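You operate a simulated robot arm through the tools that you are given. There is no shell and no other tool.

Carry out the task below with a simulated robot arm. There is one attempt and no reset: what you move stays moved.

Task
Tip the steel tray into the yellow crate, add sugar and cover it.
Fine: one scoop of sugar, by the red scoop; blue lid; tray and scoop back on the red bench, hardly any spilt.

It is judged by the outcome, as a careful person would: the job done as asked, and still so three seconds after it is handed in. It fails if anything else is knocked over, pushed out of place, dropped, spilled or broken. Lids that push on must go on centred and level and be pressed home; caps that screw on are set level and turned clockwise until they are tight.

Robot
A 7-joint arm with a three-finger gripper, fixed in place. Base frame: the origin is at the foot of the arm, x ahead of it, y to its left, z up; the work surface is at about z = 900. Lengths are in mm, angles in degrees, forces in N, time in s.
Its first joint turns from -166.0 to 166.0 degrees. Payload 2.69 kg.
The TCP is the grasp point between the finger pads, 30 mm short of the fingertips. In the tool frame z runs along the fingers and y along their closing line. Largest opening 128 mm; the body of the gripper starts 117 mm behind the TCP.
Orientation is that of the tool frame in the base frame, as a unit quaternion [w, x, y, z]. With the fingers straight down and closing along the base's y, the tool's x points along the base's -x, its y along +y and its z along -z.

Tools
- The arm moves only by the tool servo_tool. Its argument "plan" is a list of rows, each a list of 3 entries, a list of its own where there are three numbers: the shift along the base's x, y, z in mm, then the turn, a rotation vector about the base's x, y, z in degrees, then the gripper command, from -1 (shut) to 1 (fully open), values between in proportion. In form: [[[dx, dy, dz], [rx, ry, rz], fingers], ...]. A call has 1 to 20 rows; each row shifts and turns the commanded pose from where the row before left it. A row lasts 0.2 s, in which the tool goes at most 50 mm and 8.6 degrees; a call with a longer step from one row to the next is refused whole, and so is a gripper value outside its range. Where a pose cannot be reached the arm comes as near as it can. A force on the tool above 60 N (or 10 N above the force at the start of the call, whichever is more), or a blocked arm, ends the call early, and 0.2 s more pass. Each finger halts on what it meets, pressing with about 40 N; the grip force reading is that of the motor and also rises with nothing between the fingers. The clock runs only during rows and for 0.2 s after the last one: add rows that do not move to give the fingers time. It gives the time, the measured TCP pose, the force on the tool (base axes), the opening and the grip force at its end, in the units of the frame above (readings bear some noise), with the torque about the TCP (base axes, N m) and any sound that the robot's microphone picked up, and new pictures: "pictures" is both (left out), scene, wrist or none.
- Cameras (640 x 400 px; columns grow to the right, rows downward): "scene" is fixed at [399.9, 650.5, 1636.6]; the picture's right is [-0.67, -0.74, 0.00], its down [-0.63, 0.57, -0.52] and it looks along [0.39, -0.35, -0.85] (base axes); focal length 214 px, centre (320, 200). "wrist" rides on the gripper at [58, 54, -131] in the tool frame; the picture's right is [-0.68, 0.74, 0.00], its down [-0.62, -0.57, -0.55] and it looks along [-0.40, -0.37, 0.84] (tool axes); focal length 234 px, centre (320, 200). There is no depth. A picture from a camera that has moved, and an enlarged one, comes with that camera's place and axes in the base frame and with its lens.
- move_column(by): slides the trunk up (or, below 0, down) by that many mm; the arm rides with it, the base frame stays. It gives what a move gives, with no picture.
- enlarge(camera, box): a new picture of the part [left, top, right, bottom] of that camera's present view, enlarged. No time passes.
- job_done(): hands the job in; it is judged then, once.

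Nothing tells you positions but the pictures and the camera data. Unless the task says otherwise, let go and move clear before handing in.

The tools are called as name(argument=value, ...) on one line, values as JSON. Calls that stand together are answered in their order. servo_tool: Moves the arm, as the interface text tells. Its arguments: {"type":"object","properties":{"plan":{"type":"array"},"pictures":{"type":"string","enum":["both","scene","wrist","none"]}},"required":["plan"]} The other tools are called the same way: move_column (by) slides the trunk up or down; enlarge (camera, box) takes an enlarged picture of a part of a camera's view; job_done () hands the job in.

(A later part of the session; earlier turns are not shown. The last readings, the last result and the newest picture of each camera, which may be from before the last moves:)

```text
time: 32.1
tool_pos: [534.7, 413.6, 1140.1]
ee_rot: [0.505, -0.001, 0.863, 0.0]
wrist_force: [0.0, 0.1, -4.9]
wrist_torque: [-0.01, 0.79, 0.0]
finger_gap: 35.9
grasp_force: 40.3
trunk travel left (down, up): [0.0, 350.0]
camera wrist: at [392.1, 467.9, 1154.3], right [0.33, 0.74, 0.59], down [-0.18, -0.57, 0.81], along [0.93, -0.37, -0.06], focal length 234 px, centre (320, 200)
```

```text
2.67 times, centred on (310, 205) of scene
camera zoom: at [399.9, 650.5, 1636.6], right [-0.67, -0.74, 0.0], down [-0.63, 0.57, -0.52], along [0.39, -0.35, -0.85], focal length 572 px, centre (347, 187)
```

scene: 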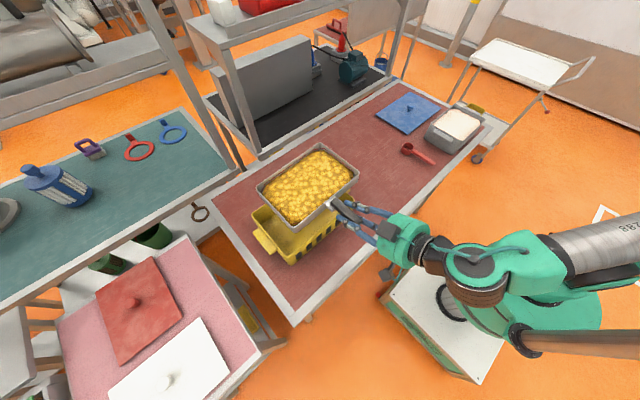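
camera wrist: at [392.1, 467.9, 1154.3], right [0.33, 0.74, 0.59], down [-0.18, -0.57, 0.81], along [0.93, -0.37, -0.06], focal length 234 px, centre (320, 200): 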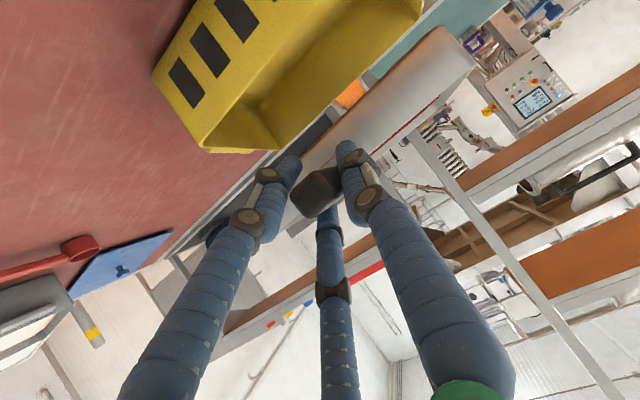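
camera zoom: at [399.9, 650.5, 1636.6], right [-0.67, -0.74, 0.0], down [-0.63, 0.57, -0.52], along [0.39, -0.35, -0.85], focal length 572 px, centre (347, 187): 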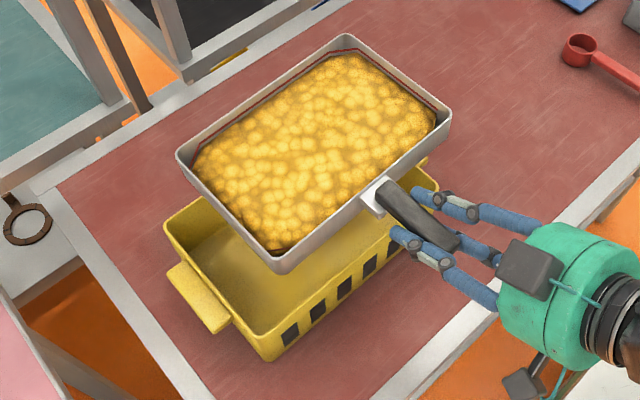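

The tray is over the crate, with a small yaw in the grip (about 4°) that I'll correct. Then I'll begin a slow roll so the pieces run over the +y edge into the crate.

servo_tool(plan=[[[0, 2, 0], [0, 0, -2], -1], [[0, 2, 0], [0, 0, -2], -1], [[0, 0, 0], [-3, 0, 0], -1], [[0, 0, 0], [-4, 0, 0], -1], [[0, 0, 0], [-4, 0, 0], -1], [[0, 0, 0], [-4, 0, 0], -1], [[0, 0, 0], [-4, 0, 0], -1], [[0, 0, 0], [-4, 0, 0], -1], [[0, 0, 0], [-3, 0, 0], -1], [[0, 0, 0], [-3, 0, 0], -1], [[0, 0, 0], [0, 0, 0], -1]])

enlarge(camera="scene", box=[220, 130, 400, 280])

```text
time: 34.5
tool_pos: [535.7, 418.4, 1142.0]
ee_rot: [0.496, -0.099, 0.831, -0.232]
wrist_force: [-0.2, -0.2, -5.1]
wrist_torque: [0.09, 0.82, -0.03]
finger_gap: 36.0
grasp_force: 40.0
trunk travel left (down, up): [0.0, 350.0]
camera wrist: at [396.5, 480.3, 1122.7], right [0.38, 0.91, 0.17], down [-0.21, -0.09, 0.97], along [0.9, -0.41, 0.16], focal length 234 px, centre (320, 200)
```

scene: 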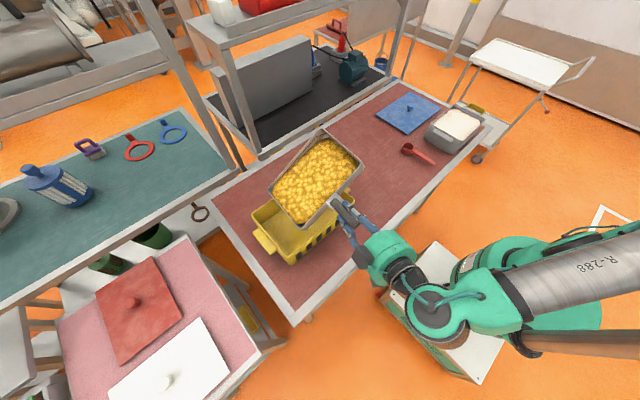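
wrist: 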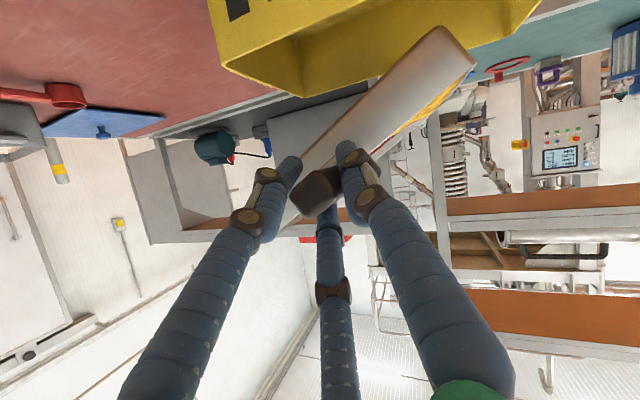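

```text
2.67 times, centred on (310, 205) of scene
camera zoom: at [399.9, 650.5, 1636.6], right [-0.67, -0.74, 0.0], down [-0.63, 0.57, -0.52], along [0.39, -0.35, -0.85], focal length 572 px, centre (347, 187)
```

zoom: 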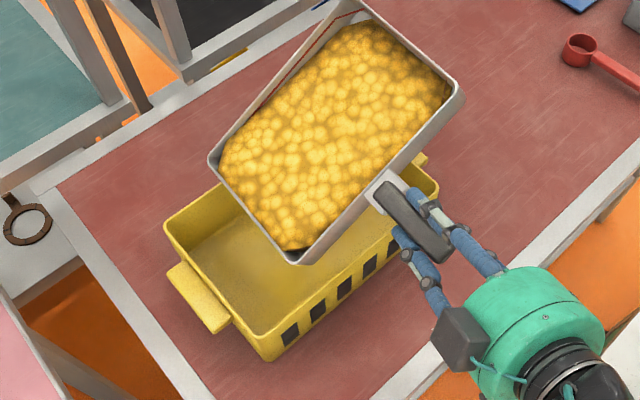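

Nothing has flowed yet at -29°. I'll shift slightly toward the crate's centreline and keep rolling slowly.

servo_tool(plan=[[[-3, 0, 0], [-2, 0, 0], -1], [[-3, 0, 0], [-2, 0, 0], -1], [[0, 0, 0], [-2, 0, 0], -1], [[0, 0, 0], [-2, 0, 0], -1], [[0, 0, 0], [-2, 0, 0], -1], [[0, 0, 0], [-2, 0, 0], -1], [[0, 0, 0], [-2, 0, 0], -1], [[0, 0, 0], [-2, 0, 0], -1], [[0, 0, 0], [0, 0, 0], -1]])

enlarge(camera="scene", box=[220, 130, 400, 280])

```text
time: 36.5
tool_pos: [529.4, 418.5, 1141.4]
ee_rot: [0.477, -0.167, 0.79, -0.346]
wrist_force: [0.4, 0.8, -3.9]
wrist_torque: [0.12, 0.62, -0.03]
finger_gap: 36.1
grasp_force: 39.7
trunk travel left (down, up): [0.0, 350.0]
camera wrist: at [390.6, 472.7, 1106.6], right [0.38, 0.92, -0.09], down [-0.21, 0.18, 0.96], along [0.9, -0.34, 0.27], focal length 234 px, centre (320, 200)
```

scene: 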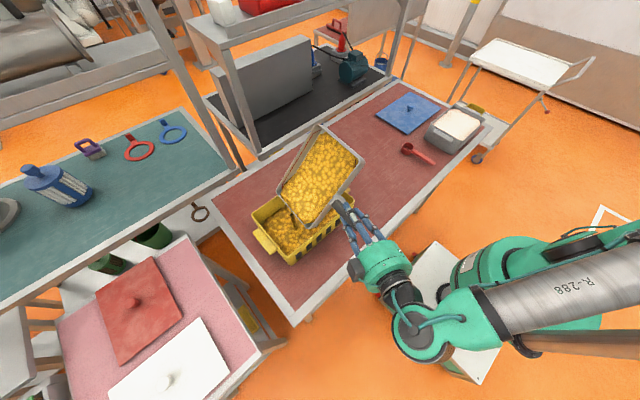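
wrist: 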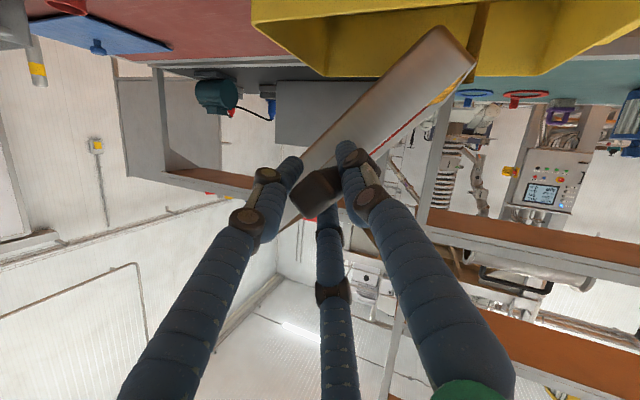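

```text
2.67 times, centred on (310, 205) of scene
camera zoom: at [399.9, 650.5, 1636.6], right [-0.67, -0.74, 0.0], down [-0.63, 0.57, -0.52], along [0.39, -0.35, -0.85], focal length 572 px, centre (347, 187)
```

zoom: 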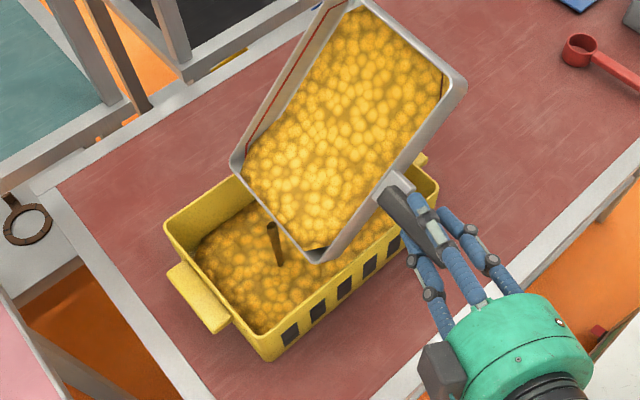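

It's pouring neatly into the crate. Continuing the slow roll.

servo_tool(plan=[[[0, 2, 0], [-2.5, 0, 0], -1], [[0, 2, 0], [-2.5, 0, 0], -1], [[0, 2, 0], [-2.5, 0, 0], -1], [[0, 2, 0], [-2.5, 0, 0], -1], [[0, 2, 0], [-2.5, 0, 0], -1], [[0, 2, 0], [-2.5, 0, 0], -1], [[0, 2, 0], [-2.5, 0, 0], -1], [[0, 2, 0], [-2.5, 0, 0], -1], [[0, 2, 0], [-2.5, 0, 0], -1], [[0, 2, 0], [-2.5, 0, 0], -1], [[0, 2, 0], [-2.5, 0, 0], -1], [[0, 2, 0], [-2.5, 0, 0], -1], [[0, 2, 0], [-2.5, 0, 0], -1], [[0, 2, 0], [-2.5, 0, 0], -1], [[0, 2, 0], [-2.5, 0, 0], -1], [[0, 0, 0], [0, 0, 0], -1]])

enlarge(camera="scene", box=[220, 130, 400, 280])

```text
time: 40.0
tool_pos: [529.3, 447.8, 1142.8]
ee_rot: [0.4, -0.312, 0.636, -0.582]
wrist_force: [0.2, -1.0, -3.1]
wrist_torque: [0.12, 0.56, -0.01]
finger_gap: 36.2
grasp_force: 39.4
trunk travel left (down, up): [0.0, 350.0]
camera wrist: at [390.2, 469.5, 1081.4], right [0.38, 0.68, -0.63], down [-0.21, 0.73, 0.65], along [0.9, -0.11, 0.42], focal length 234 px, centre (320, 200)
```

scene: 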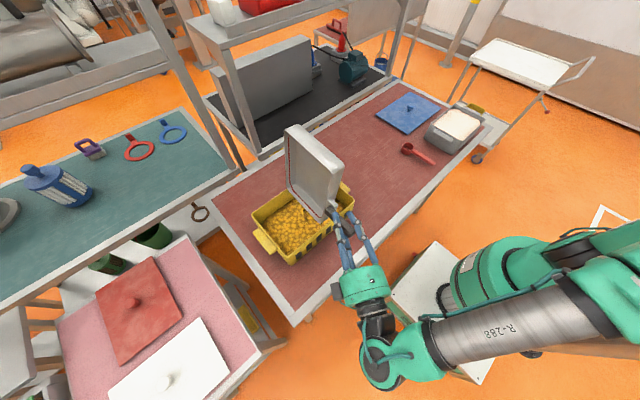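
wrist: 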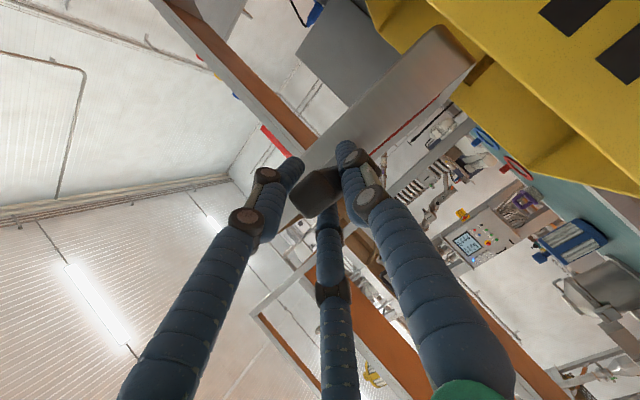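

```text
2.67 times, centred on (310, 205) of scene
camera zoom: at [399.9, 650.5, 1636.6], right [-0.67, -0.74, 0.0], down [-0.63, 0.57, -0.52], along [0.39, -0.35, -0.85], focal length 572 px, centre (347, 187)
```

zoom: 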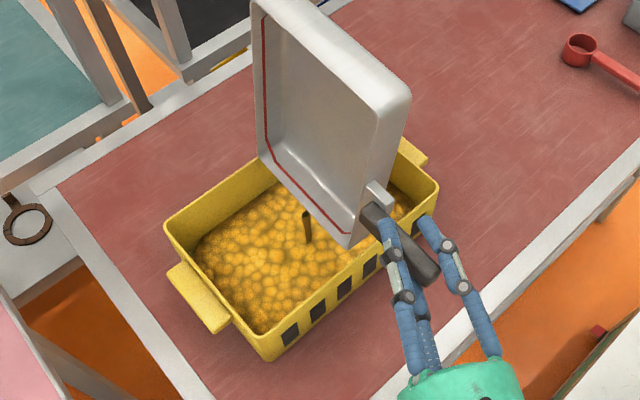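

Almost empty, with a small stream still running. Rolling a bit further and holding so it all runs out.

servo_tool(plan=[[[0, 2, 0], [-3, 0, 0], -1], [[0, 2, 0], [-3, 0, 0], -1], [[0, 2, 0], [-3, 0, 0], -1], [[0, 2, 0], [-3, 0, 0], -1], [[0, 2, 0], [-3, 0, 0], -1], [[0, 2, 0], [-3, 0, 0], -1], [[0, 2, 0], [-3, 0, 0], -1], [[0, 2, 0], [-3, 0, 0], -1], [[0, 0, 0], [0, 0, 0], -1], [[0, 0, 0], [0, 0, 0], -1], [[0, 0, 0], [0, 0, 0], -1], [[0, 0, 0], [0, 0, 0], -1], [[0, 0, 0], [0, 0, 0], -1], [[0, 0, 0], [0, 0, 0], -1], [[0, 0, 0], [0, 0, 0], -1], [[0, 0, 0], [0, 0, 0], -1]])

enlarge(camera="scene", box=[220, 130, 400, 280])

```text
time: 43.4
tool_pos: [529.8, 463.6, 1142.2]
ee_rot: [-0.326, 0.388, -0.503, 0.701]
wrist_force: [0.0, 0.3, -4.0]
wrist_torque: [0.12, 0.6, 0.03]
finger_gap: 36.3
grasp_force: 39.6
trunk travel left (down, up): [0.0, 350.0]
camera wrist: at [390.3, 459.0, 1077.8], right [0.38, 0.36, -0.85], down [-0.21, 0.93, 0.3], along [0.9, 0.07, 0.43], focal length 234 px, centre (320, 200)
```

scene: 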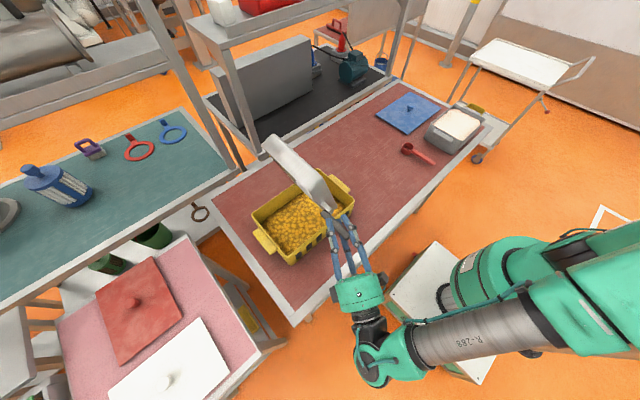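
wrist: 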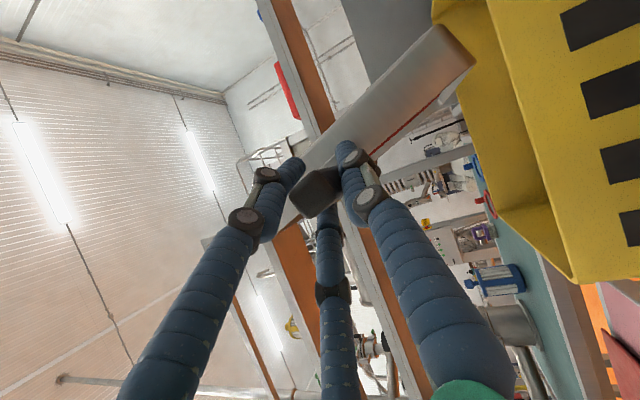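

```text
2.67 times, centred on (310, 205) of scene
camera zoom: at [399.9, 650.5, 1636.6], right [-0.67, -0.74, 0.0], down [-0.63, 0.57, -0.52], along [0.39, -0.35, -0.85], focal length 572 px, centre (347, 187)
```

zoom: 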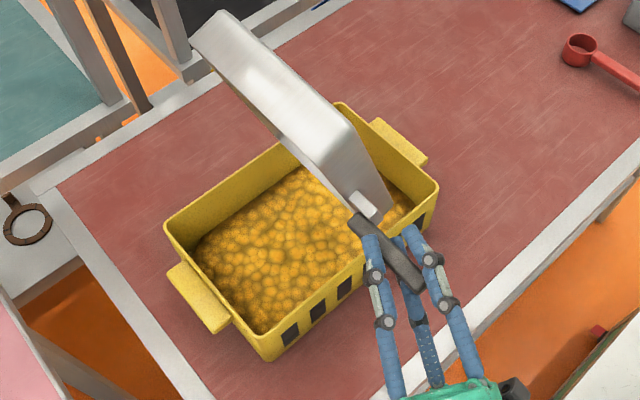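

The tray is empty and everything is in the crate. Rolling the tray back level.

servo_tool(plan=[[[0, 0, 0], [7, 0, 0], -1], [[0, 0, 0], [7.5, 0, 0], -1], [[0, 0, 0], [7.5, 0, 0], -1], [[0, 0, 0], [7.5, 0, 0], -1], [[0, 0, 0], [7.5, 0, 0], -1], [[0, 0, 0], [7.5, 0, 0], -1], [[0, 0, 0], [7.5, 0, 0], -1], [[0, 0, 0], [7.5, 0, 0], -1], [[0, 0, 0], [7.5, 0, 0], -1], [[0, 0, 0], [7.5, 0, 0], -1], [[0, 0, 0], [7.5, 0, 0], -1], [[0, 0, 0], [7.5, 0, 0], -1], [[0, 0, 0], [7.5, 0, 0], -1], [[0, 0, 0], [7.5, 0, 0], -1], [[0, 0, 0], [2, 0, 4], -1], [[0, 0, 0], [0, 0, 0], -1]])

enlarge(camera="scene", box=[220, 130, 400, 280])

```text
time: 46.8
tool_pos: [528.6, 464.4, 1141.6]
ee_rot: [0.506, -0.001, 0.862, 0.001]
wrist_force: [0.0, -0.2, -3.0]
wrist_torque: [-0.01, 0.63, 0.03]
finger_gap: 36.7
grasp_force: 39.8
trunk travel left (down, up): [0.0, 350.0]
camera wrist: at [386.2, 517.6, 1155.0], right [0.33, 0.74, 0.59], down [-0.18, -0.57, 0.8], along [0.93, -0.37, -0.06], focal length 234 px, centre (320, 200)
```

scene: 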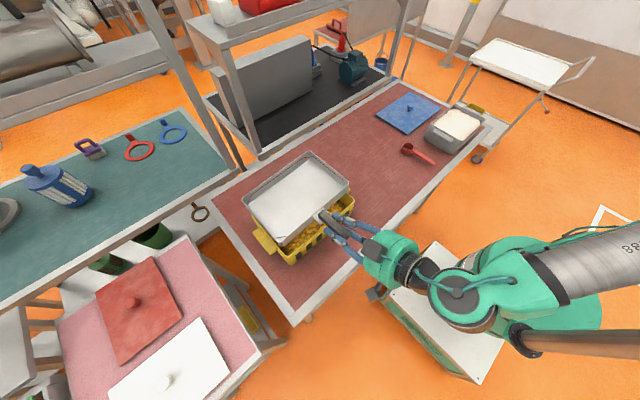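
wrist: 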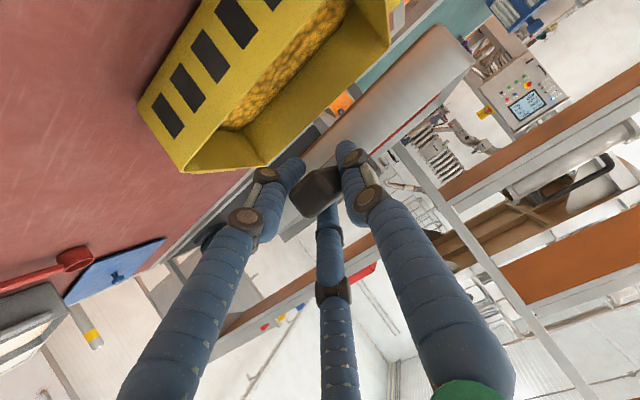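

```text
2.67 times, centred on (310, 205) of scene
camera zoom: at [399.9, 650.5, 1636.6], right [-0.67, -0.74, 0.0], down [-0.63, 0.57, -0.52], along [0.39, -0.35, -0.85], focal length 572 px, centre (347, 187)
```

zoom: 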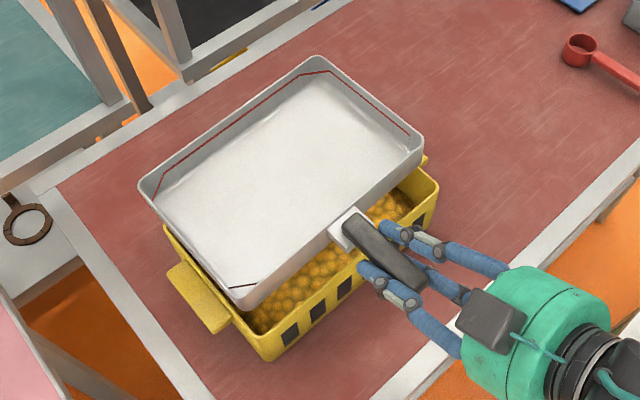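

Clean and empty. Carrying the tray back to where it stood on the red bench.

servo_tool(plan=[[[3, -15, 0], [0, 0, 0], -1], [[4, -25, 0], [0, 0, 0], -1], [[5, -30, 0], [0, 0, 0], -1], [[5, -30, 0], [0, 0, 0], -1], [[5, -30, 0], [0, 0, 0], -1], [[5, -30, 0], [0, 0, 0], -1], [[5, -30, 0], [0, 0, 0], -1], [[5, -30, 0], [0, 0, 0], -1], [[5, -30, 0], [0, 0, 0], -1], [[5, -30, 0], [0, 0, 0], -1], [[5, -30, 0], [0, 0, 0], -1], [[5, -30, 0], [0, 0, 0], -1], [[4, -30, 0], [0, 0, 0], -1], [[2, -15, 0], [0, 0, 0], -1], [[2, -9, 0], [0, 0, 0], -1], [[0, 0, 0], [0, 0, 0], -1]], pictures="none")

servo_tool(plan=[[[0, 0, -15], [0, 0, 0], -1], [[0, 0, -30], [0, 0, 0], -1], [[0, 0, -30], [0, 0, 0], -1], [[0, 0, -30], [0, 0, 0], -1], [[0, 0, -30], [0, 0, 0], -1], [[0, 0, -20], [0, 0, 0], -1], [[0, 0, -12], [0, 0, 0], -1], [[0, 0, -8], [0, 0, 0], -1], [[0, 0, 0], [0, 0, 0], -1]])

enlarge(camera="scene", box=[320, 120, 440, 210])

```text
time: 50.1
tool_pos: [594.4, 69.6, 1141.6]
ee_rot: [0.506, 0.0, 0.862, -0.001]
wrist_force: [0.3, -0.9, -4.2]
wrist_torque: [-0.02, 0.56, -0.04]
finger_gap: 36.6
grasp_force: 39.9
trunk travel left (down, up): [0.0, 350.0]
```

```text
time: 52.1
tool_pos: [593.8, 70.6, 967.2]
ee_rot: [0.506, -0.002, 0.862, 0.001]
wrist_force: [0.6, 0.1, -4.7]
wrist_torque: [-0.04, 0.58, 0.0]
finger_gap: 36.4
grasp_force: 40.2
trunk travel left (down, up): [0.0, 350.0]
camera wrist: at [451.2, 123.9, 979.8], right [0.33, 0.74, 0.59], down [-0.18, -0.57, 0.81], along [0.93, -0.37, -0.06], focal length 234 px, centre (320, 200)
```

scene: 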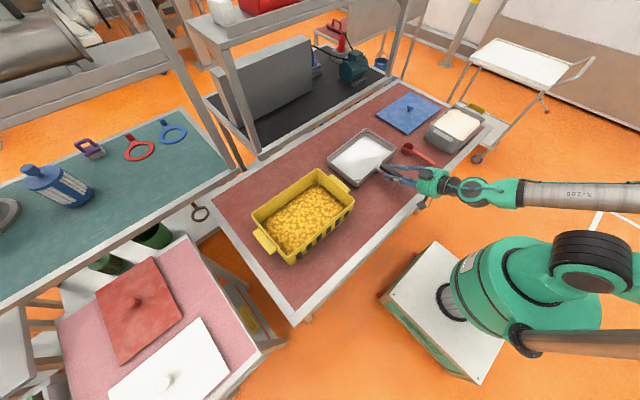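
wrist: 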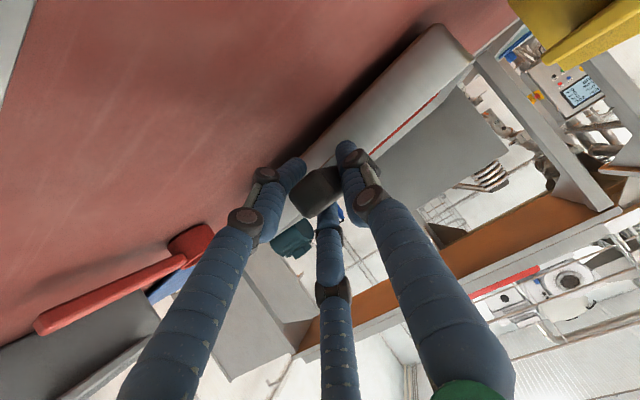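

```text
4.44 times, centred on (380, 165) of scene
camera zoom: at [399.9, 650.5, 1636.6], right [-0.67, -0.74, 0.0], down [-0.63, 0.57, -0.52], along [0.39, -0.35, -0.85], focal length 953 px, centre (53, 356)
```

zoom: 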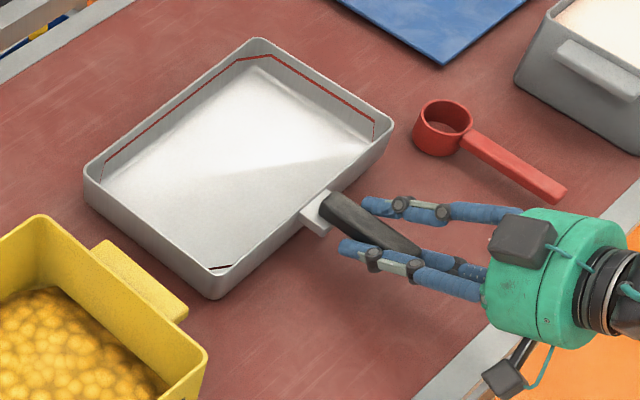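

Lowering gently onto the bench.

servo_tool(plan=[[[0, 0, -5], [0, 0, 0], -1], [[0, 0, -4], [0, 0, 0], -1], [[0, 0, -3], [0, 0, 0], -1], [[0, 0, -2], [0, 0, 0], -1], [[0, 0, -2], [0, 0, 0], -1], [[0, 0, 0], [0, 0, 0], -1]], pictures="none")

```text
time: 53.5
tool_pos: [594.2, 69.7, 950.9]
ee_rot: [0.506, -0.001, 0.862, 0.001]
wrist_force: [0.6, -4.1, 7.1]
wrist_torque: [1.19, -1.14, -0.69]
finger_gap: 36.5
grasp_force: 39.9
trunk travel left (down, up): [0.0, 350.0]
```

The tray is in contact. Easing up 1 mm and releasing.

servo_tool(plan=[[[0, 0, 1], [0, 0, 0], -1], [[0, 0, 0], [0, 0, 0], -0.35], [[0, 0, 0], [0, 0, 0], -0.1], [[0, 0, 0], [0, 0, 0], 0.1], [[0, 0, 0], [0, 0, 0], 0.1]])

enlarge(camera="scene", box=[320, 120, 440, 210])

enlarge(camera="wrist", box=[220, 60, 480, 240])

```text
time: 54.8
tool_pos: [594.4, 70.1, 952.1]
ee_rot: [0.507, -0.001, 0.862, 0.001]
wrist_force: [-0.2, 0.6, 0.2]
wrist_torque: [0.01, -0.02, -0.01]
finger_gap: 70.0
grasp_force: 0.1
trunk travel left (down, up): [0.0, 350.0]
camera wrist: at [451.0, 124.0, 964.9], right [0.33, 0.74, 0.59], down [-0.18, -0.57, 0.81], along [0.93, -0.37, -0.05], focal length 234 px, centre (320, 200)
```

scene: 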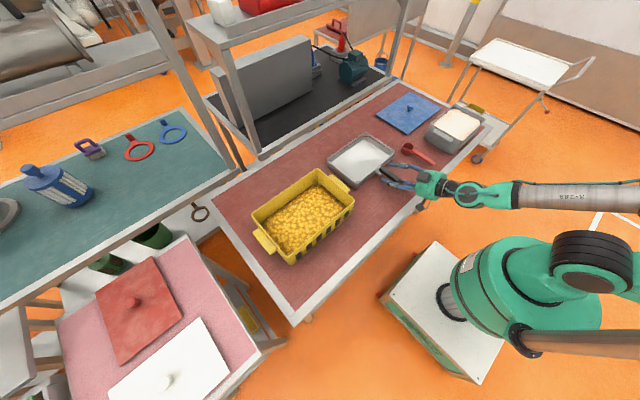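
wrist: 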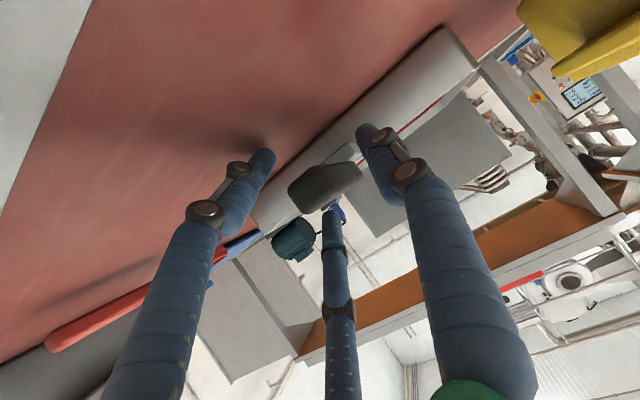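

```text
4.44 times, centred on (380, 165) of scene
camera zoom: at [399.9, 650.5, 1636.6], right [-0.67, -0.74, 0.0], down [-0.63, 0.57, -0.52], along [0.39, -0.35, -0.85], focal length 953 px, centre (53, 356)
```

zoom: 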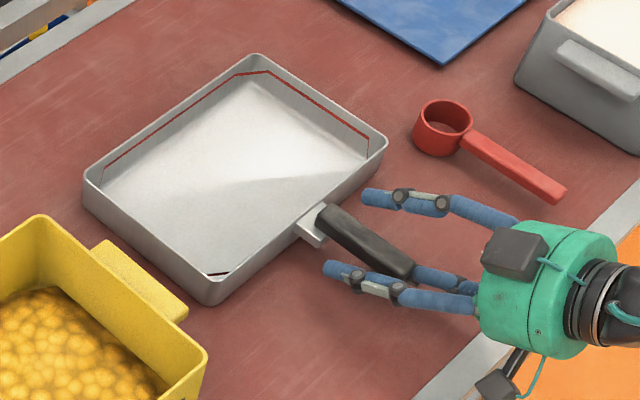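

```text
2.22 times, centred on (350, 150) of wrist
camera zoom: at [451.0, 124.0, 964.9], right [0.33, 0.74, 0.59], down [-0.18, -0.57, 0.81], along [0.93, -0.37, -0.05], focal length 520 px, centre (253, 311)
```

zoom: 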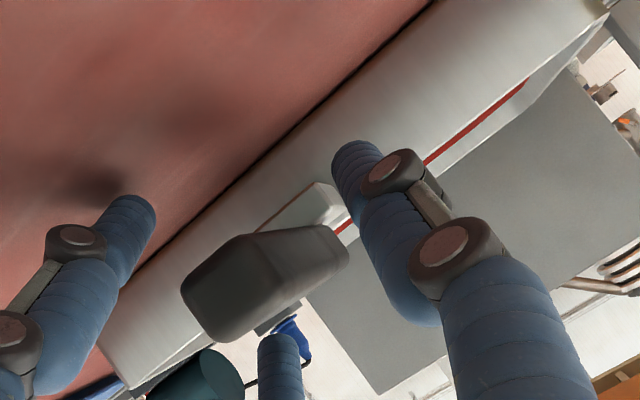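

The tray sits flat where it was. Now up and over to look at the scoop and the sugar tub from above.

servo_tool(plan=[[[0, 0, 40], [0, 0, 0], 0.1], [[0, 0, 45], [0, 0, 0], 0.3], [[0, 0, 45], [0, 8, 0], 1], [[-5, -20, 20], [0, 8, 0], 1], [[-5, -25, 0], [0, 8, 0], 1], [[-5, -25, 0], [0, 8, 0], 1], [[-5, -25, 0], [0, 8, 0], 1], [[-5, -25, 0], [0, 8, 0], 1], [[-5, -25, 0], [0, 8, 0], 1], [[-5, -5, 0], [0, 5, 0], 1], [[0, 0, 0], [0, 0, 0], 1]])

enlarge(camera="wrist", box=[100, 20, 420, 220])

enlarge(camera="scene", box=[390, 90, 500, 180])

```text
time: 57.1
tool_pos: [559.4, -79.5, 1101.3]
ee_rot: [-0.003, -0.001, 1.0, 0.002]
wrist_force: [0.7, -0.8, 0.3]
wrist_torque: [0.04, 0.1, 0.0]
finger_gap: 127.7
grasp_force: 0.0
trunk travel left (down, up): [0.0, 350.0]
camera wrist: at [502.1, -26.4, 1233.0], right [0.68, 0.74, 0.0], down [0.62, -0.57, 0.54], along [0.4, -0.37, -0.84], focal length 234 px, centre (320, 200)
```

scene: 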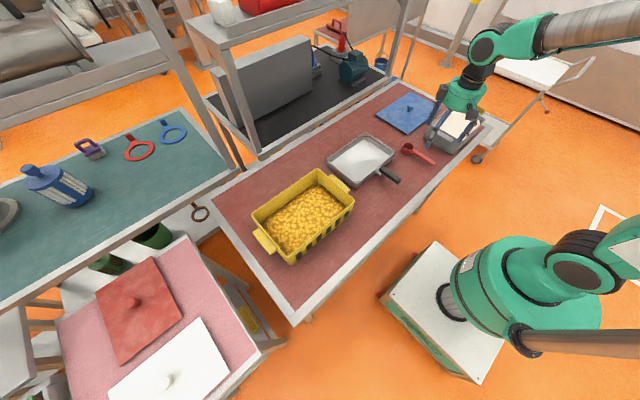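
wrist: 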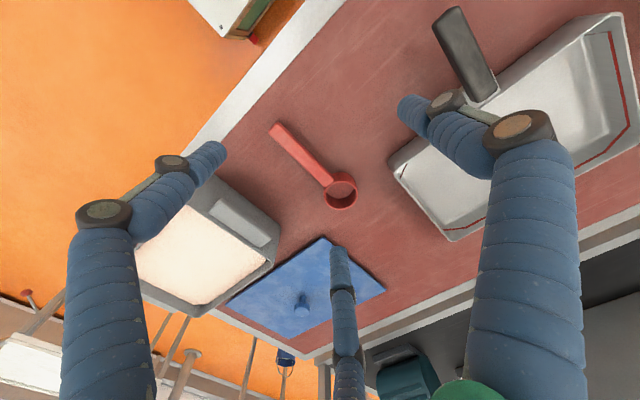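

```text
2.00 times, centred on (260, 120) of wrist
camera zoom: at [502.1, -26.4, 1233.0], right [0.68, 0.74, 0.0], down [0.62, -0.57, 0.54], along [0.4, -0.37, -0.84], focal length 468 px, centre (440, 360)
```

zoom: 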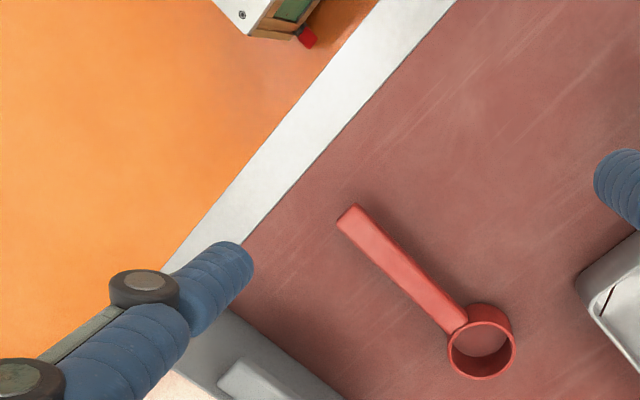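

```text
4.44 times, centred on (445, 135) of scene
camera zoom: at [399.9, 650.5, 1636.6], right [-0.67, -0.74, 0.0], down [-0.63, 0.57, -0.52], along [0.39, -0.35, -0.85], focal length 953 px, centre (-236, 489)
```

zoom: 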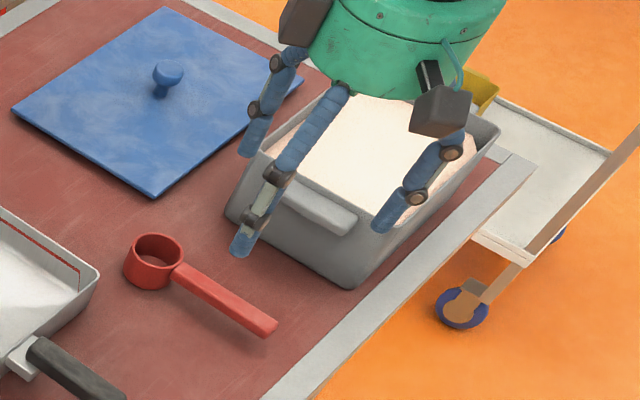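

The scoop bowl is centred near (661, -130) with its rim at z≈933, and the handle runs back to x≈529. Now a look at the sugar tub.

servo_tool(plan=[[[-15, -35, 10], [0, 0, 0], 1], [[-15, -35, 10], [0, 0, 0], 1], [[-15, -35, 10], [0, 0, 0], 1], [[-15, -35, 10], [0, 0, 0], 1], [[-15, -30, 10], [0, 0, 0], 1], [[0, 0, 0], [0, 0, 0], 1]])

enlarge(camera="wrist", box=[160, 90, 480, 290])

```text
time: 58.5
tool_pos: [483.8, -251.2, 1151.9]
ee_rot: [-0.002, -0.001, 1.0, 0.001]
wrist_force: [-0.4, 0.1, -0.1]
wrist_torque: [0.04, 0.01, -0.04]
finger_gap: 127.9
grasp_force: 0.0
trunk travel left (down, up): [0.0, 350.0]
camera wrist: at [425.8, -197.1, 1282.7], right [0.68, 0.74, 0.0], down [0.62, -0.57, 0.55], along [0.4, -0.37, -0.84], focal length 234 px, centre (320, 200)
```

scene: 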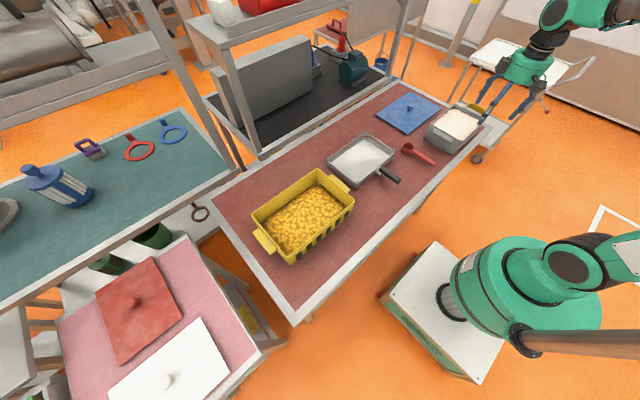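
wrist: 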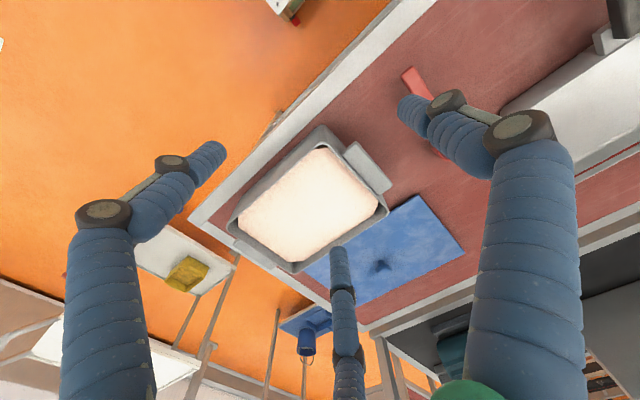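

```text
2.00 times, centred on (320, 190) of wrist
camera zoom: at [425.8, -197.1, 1282.7], right [0.68, 0.74, 0.0], down [0.62, -0.57, 0.55], along [0.4, -0.37, -0.84], focal length 468 px, centre (320, 220)
```

zoom: 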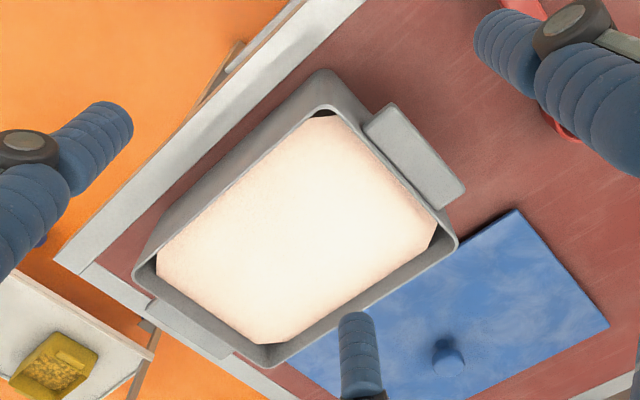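

The tub rim spans about x 505–662, y -480 to -265 at z≈979, with sugar near the top. Scooping along y gives the most room, so I'll rehearse that tool pose (yawed -90°, pitched) empty-handed, well above the tub.

servo_tool(plan=[[[10, 0, 0], [0, 0, -8.2], 0], [[10, 0, 0], [0, 0, -8.2], 0], [[10, 0, 0], [0, 0, -8.2], 0], [[10, 0, 0], [0, 0, -8.2], 0], [[10, 0, 0], [0, 0, -8.2], 0], [[10, -10, 0], [0, 0, -8.2], 0], [[10, -10, 0], [0, 0, -8.2], 0], [[10, -10, 0], [0, 0, -8.2], 0], [[10, -10, 0], [0, 0, -8.2], 0], [[10, -10, 0], [0, 0, -8.2], 0], [[0, 0, 0], [0, 0, -8], 0], [[0, -6, -10], [-7.5, 0, 0], 0], [[0, -6, -10], [-7.5, 0, 0], 0], [[0, -6, -10], [-7.5, 0, 0], 0], [[0, -6, -10], [-7.5, 0, 0], 0], [[0, -6, -10], [-7.5, 0, 0], 0], [[0, -6, -10], [-7.5, 0, 0], 0], [[0, 0, 0], [-7.5, 0, 0], 0], [[0, 0, 0], [-7.5, 0, 0], 0], [[0, 0, 0], [0, 0, 0], 0]])

```text
time: 62.8
tool_pos: [585.3, -336.5, 1092.0]
ee_rot: [0.354, 0.611, 0.614, -0.352]
wrist_force: [0.4, 1.1, -0.7]
wrist_torque: [0.0, 0.03, -0.03]
finger_gap: 64.1
grasp_force: 0.3
trunk travel left (down, up): [0.0, 350.0]
camera wrist: at [637.4, -192.9, 1107.1], right [0.74, -0.34, 0.59], down [-0.57, 0.16, 0.81], along [-0.37, -0.93, -0.07], focal length 234 px, centre (320, 200)
```

scene: 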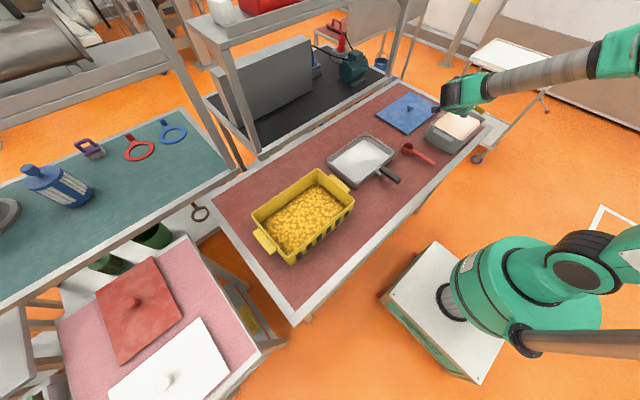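
wrist: 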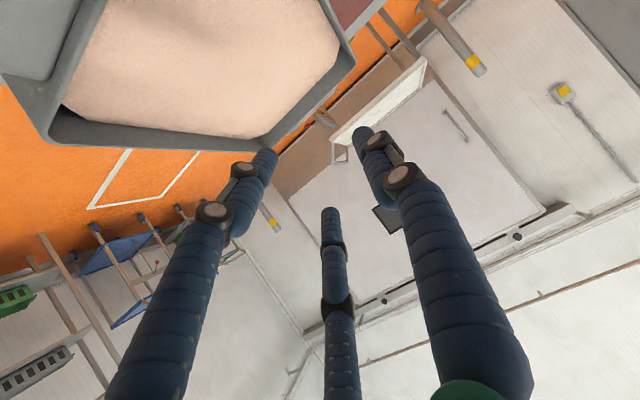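

That pose is reachable. I'll use this low view to gauge the sugar level under the rim.

enlarge(camera="wrist", box=[0, 0, 380, 180])

```text
1.68 times, centred on (190, 90) of wrist
camera zoom: at [637.4, -192.9, 1107.1], right [0.74, -0.34, 0.59], down [-0.57, 0.16, 0.81], along [-0.37, -0.93, -0.07], focal length 394 px, centre (539, 385)
```

zoom: 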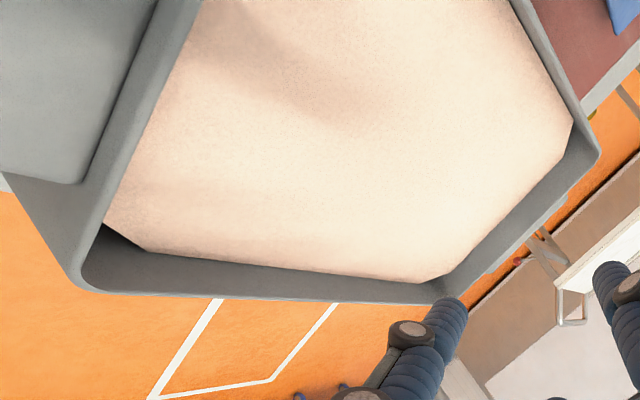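

Sugar sits roughly 10 mm below the rim (z≈968). Now yawing back and moving above the scoop handle.

servo_tool(plan=[[[-2, 15, 5], [0, 0, 8.2], 0], [[-2, 19, 5], [0, 0, 8.2], 0], [[-2, 19, 0], [0, 0, 8.2], 0], [[-2, 19, 0], [0, 0, 8.2], 0], [[-2, 19, 0], [0, 0, 8.2], 0], [[-2, 19, 0], [0, 0, 8.2], 0], [[-2, 19, 0], [0, 0, 8.2], 0], [[-2, 19, 0], [0, 0, 8.2], 0], [[-2, 19, -10], [0, 0, 8.2], 0], [[-2, 19, -20], [0, 0, 8.2], 0], [[0, 20, -20], [0, 0, 8], 0], [[0, 0, 0], [0, 0, 0], 0]])

enlarge(camera="wrist", box=[120, 0, 440, 200])

enlarge(camera="scene", box=[380, 110, 480, 190])

```text
time: 65.3
tool_pos: [563.9, -129.6, 1051.2]
ee_rot: [0.499, -0.001, 0.867, 0.001]
wrist_force: [-0.3, -0.6, 0.0]
wrist_torque: [0.0, 0.01, 0.0]
finger_gap: 64.1
grasp_force: 0.0
trunk travel left (down, up): [0.0, 350.0]
camera wrist: at [421.1, -76.8, 1066.6], right [0.34, 0.74, 0.58], down [-0.16, -0.57, 0.81], along [0.93, -0.37, -0.07], focal length 234 px, centre (320, 200)
```

scene: 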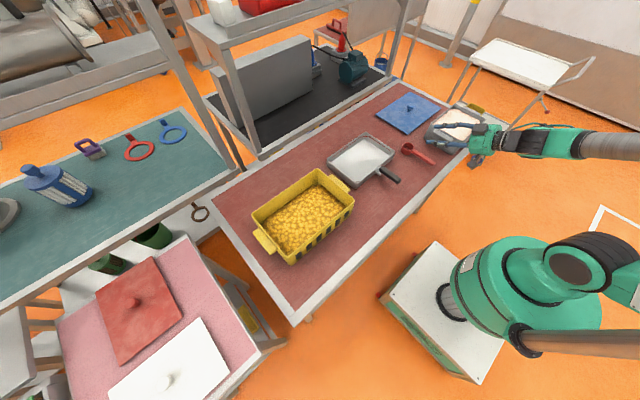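
wrist: 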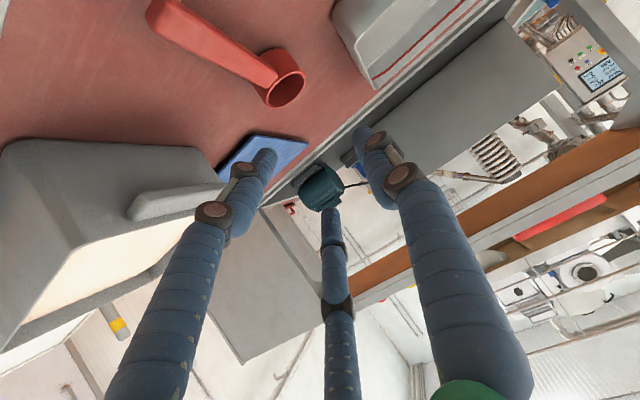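

```text
2.00 times, centred on (280, 100) of wrist
camera zoom: at [421.1, -76.8, 1066.6], right [0.34, 0.74, 0.58], down [-0.16, -0.57, 0.81], along [0.93, -0.37, -0.07], focal length 468 px, centre (400, 400)
```

zoom: 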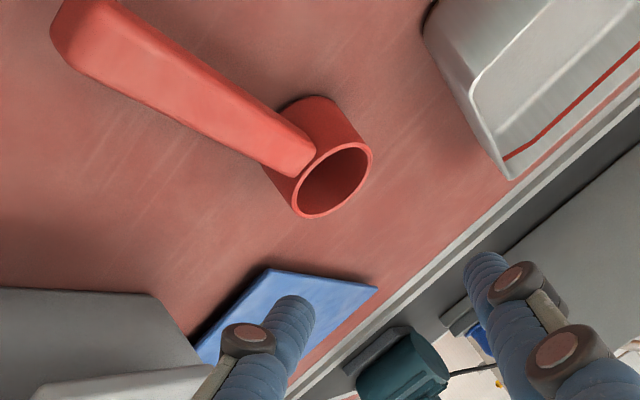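

```text
5.00 times, centred on (430, 150) of scene
camera zoom: at [399.9, 650.5, 1636.6], right [-0.67, -0.74, 0.0], down [-0.63, 0.57, -0.52], along [0.39, -0.35, -0.85], focal length 1072 px, centre (-230, 450)
```

zoom: 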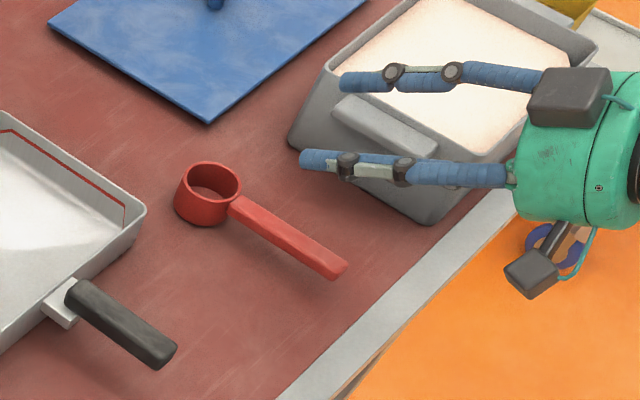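

The handle is at y≈-128 between the fingers. Descending and gripping it.

servo_tool(plan=[[[0, 1.5, -40], [0, 0, 0], 0], [[0, 0, -40], [0, 0, 0], 0], [[0, 0, -25], [0, 0, 0], 0], [[0, 0, -10], [0, 0, 0], 0], [[0, 0, 0], [0, 0, 0], 0]])

enlarge(camera="wrist", box=[200, 60, 440, 220])

enlarge(camera="scene", box=[380, 110, 480, 190])

```text
time: 66.5
tool_pos: [564.4, -128.2, 936.6]
ee_rot: [0.498, -0.002, 0.867, 0.001]
wrist_force: [-0.6, 0.3, 1.3]
wrist_torque: [0.03, -0.02, 0.02]
finger_gap: 67.8
grasp_force: 0.0
trunk travel left (down, up): [0.0, 350.0]
camera wrist: at [420.8, -74.8, 952.1], right [0.34, 0.74, 0.58], down [-0.16, -0.57, 0.81], along [0.93, -0.37, -0.07], focal length 234 px, centre (320, 200)
```

scene: 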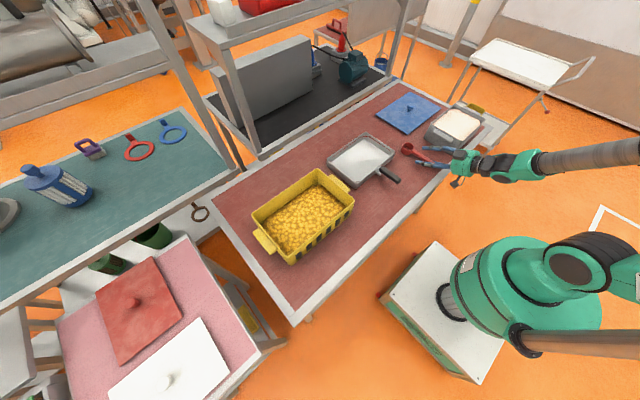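
wrist: 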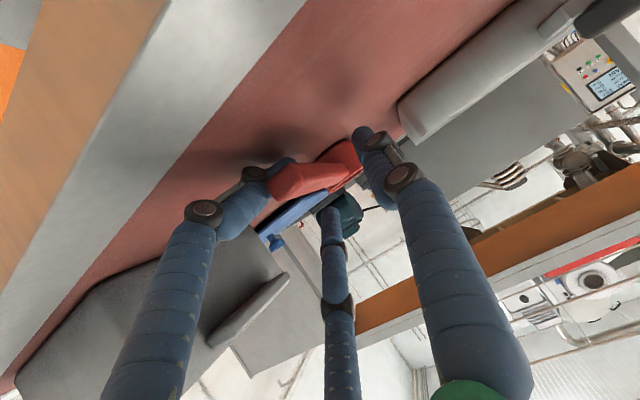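

```text
2.50 times, centred on (320, 140) of wrist
camera zoom: at [420.8, -74.8, 952.1], right [0.34, 0.74, 0.58], down [-0.16, -0.57, 0.81], along [0.93, -0.37, -0.07], focal length 585 px, centre (320, 350)
```

zoom: 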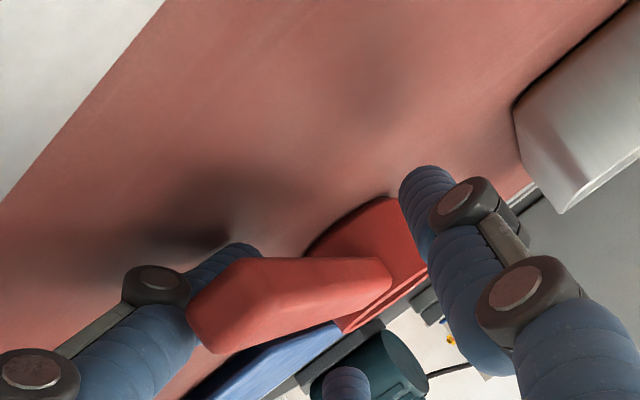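

```text
5.00 times, centred on (430, 150) of scene
camera zoom: at [399.9, 650.5, 1636.6], right [-0.67, -0.74, 0.0], down [-0.63, 0.57, -0.52], along [0.39, -0.35, -0.85], focal length 1072 px, centre (-230, 450)
```

zoom: 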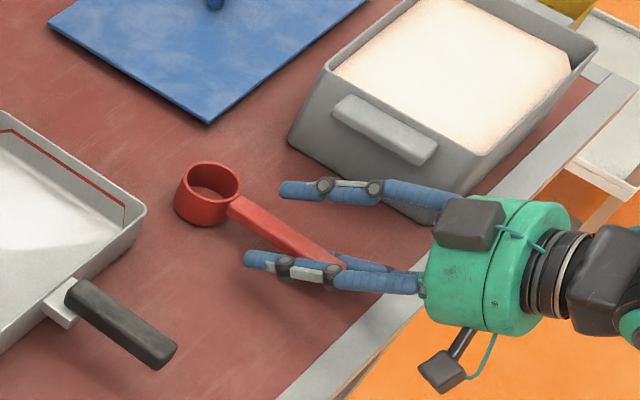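

The handle is between the fingers. Centring by 2 mm and closing gradually.

servo_tool(plan=[[[0, -2, -3], [0, 0, 0], 0], [[0, 0, 0], [0, 0, 0], -0.3], [[0, 0, 0], [0, 0, 0], -0.5], [[0, 0, 0], [0, 0, 0], -0.7], [[0, 0, 0], [0, 0, 0], -1], [[0, 0, 0], [0, 0, 0], -1], [[0, 0, 0], [0, 0, 0], -1]])

enlarge(camera="wrist", box=[200, 60, 440, 220])

enlarge(camera="scene", box=[380, 110, 480, 190])

```text
time: 68.2
tool_pos: [563.6, -131.2, 935.3]
ee_rot: [0.5, -0.001, 0.866, 0.0]
wrist_force: [1.9, 2.3, 6.9]
wrist_torque: [-0.02, -0.09, 0.02]
finger_gap: 29.6
grasp_force: 40.5
trunk travel left (down, up): [0.0, 350.0]
camera wrist: at [421.1, -77.0, 950.3], right [0.34, 0.74, 0.58], down [-0.16, -0.57, 0.81], along [0.93, -0.37, -0.07], focal length 234 px, centre (320, 200)
```

scene: 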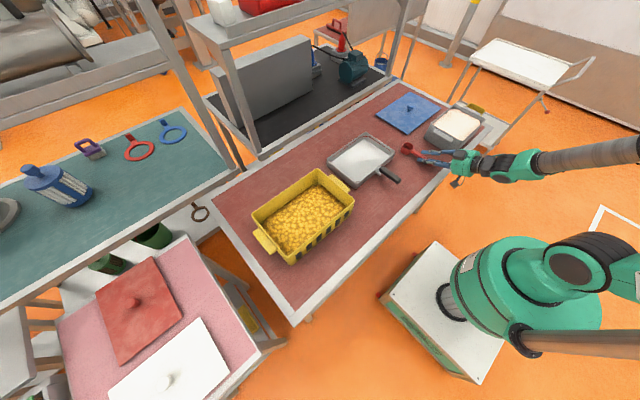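
wrist: 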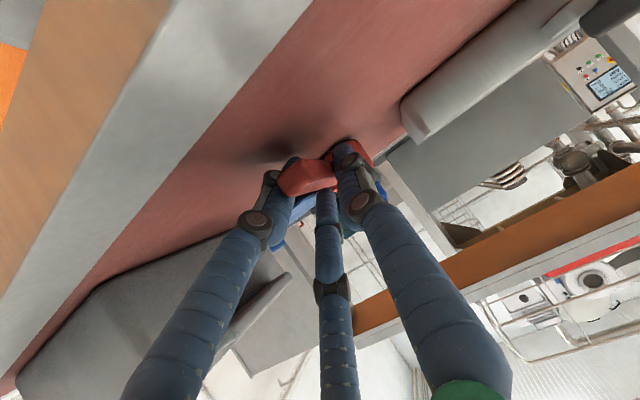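

```text
2.50 times, centred on (320, 140) of wrist
camera zoom: at [421.1, -77.0, 950.3], right [0.34, 0.74, 0.58], down [-0.16, -0.57, 0.81], along [0.93, -0.37, -0.07], focal length 585 px, centre (320, 350)
```

zoom: 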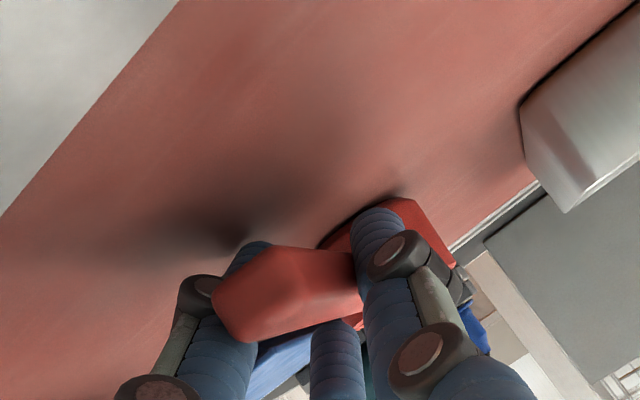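

```text
5.00 times, centred on (430, 150) of scene
camera zoom: at [399.9, 650.5, 1636.6], right [-0.67, -0.74, 0.0], down [-0.63, 0.57, -0.52], along [0.39, -0.35, -0.85], focal length 1072 px, centre (-230, 450)
```

zoom: 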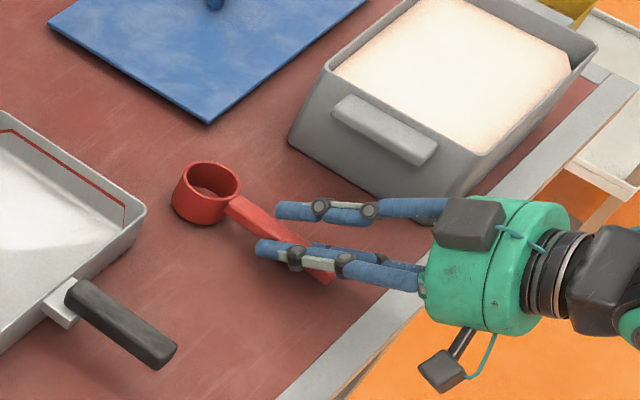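

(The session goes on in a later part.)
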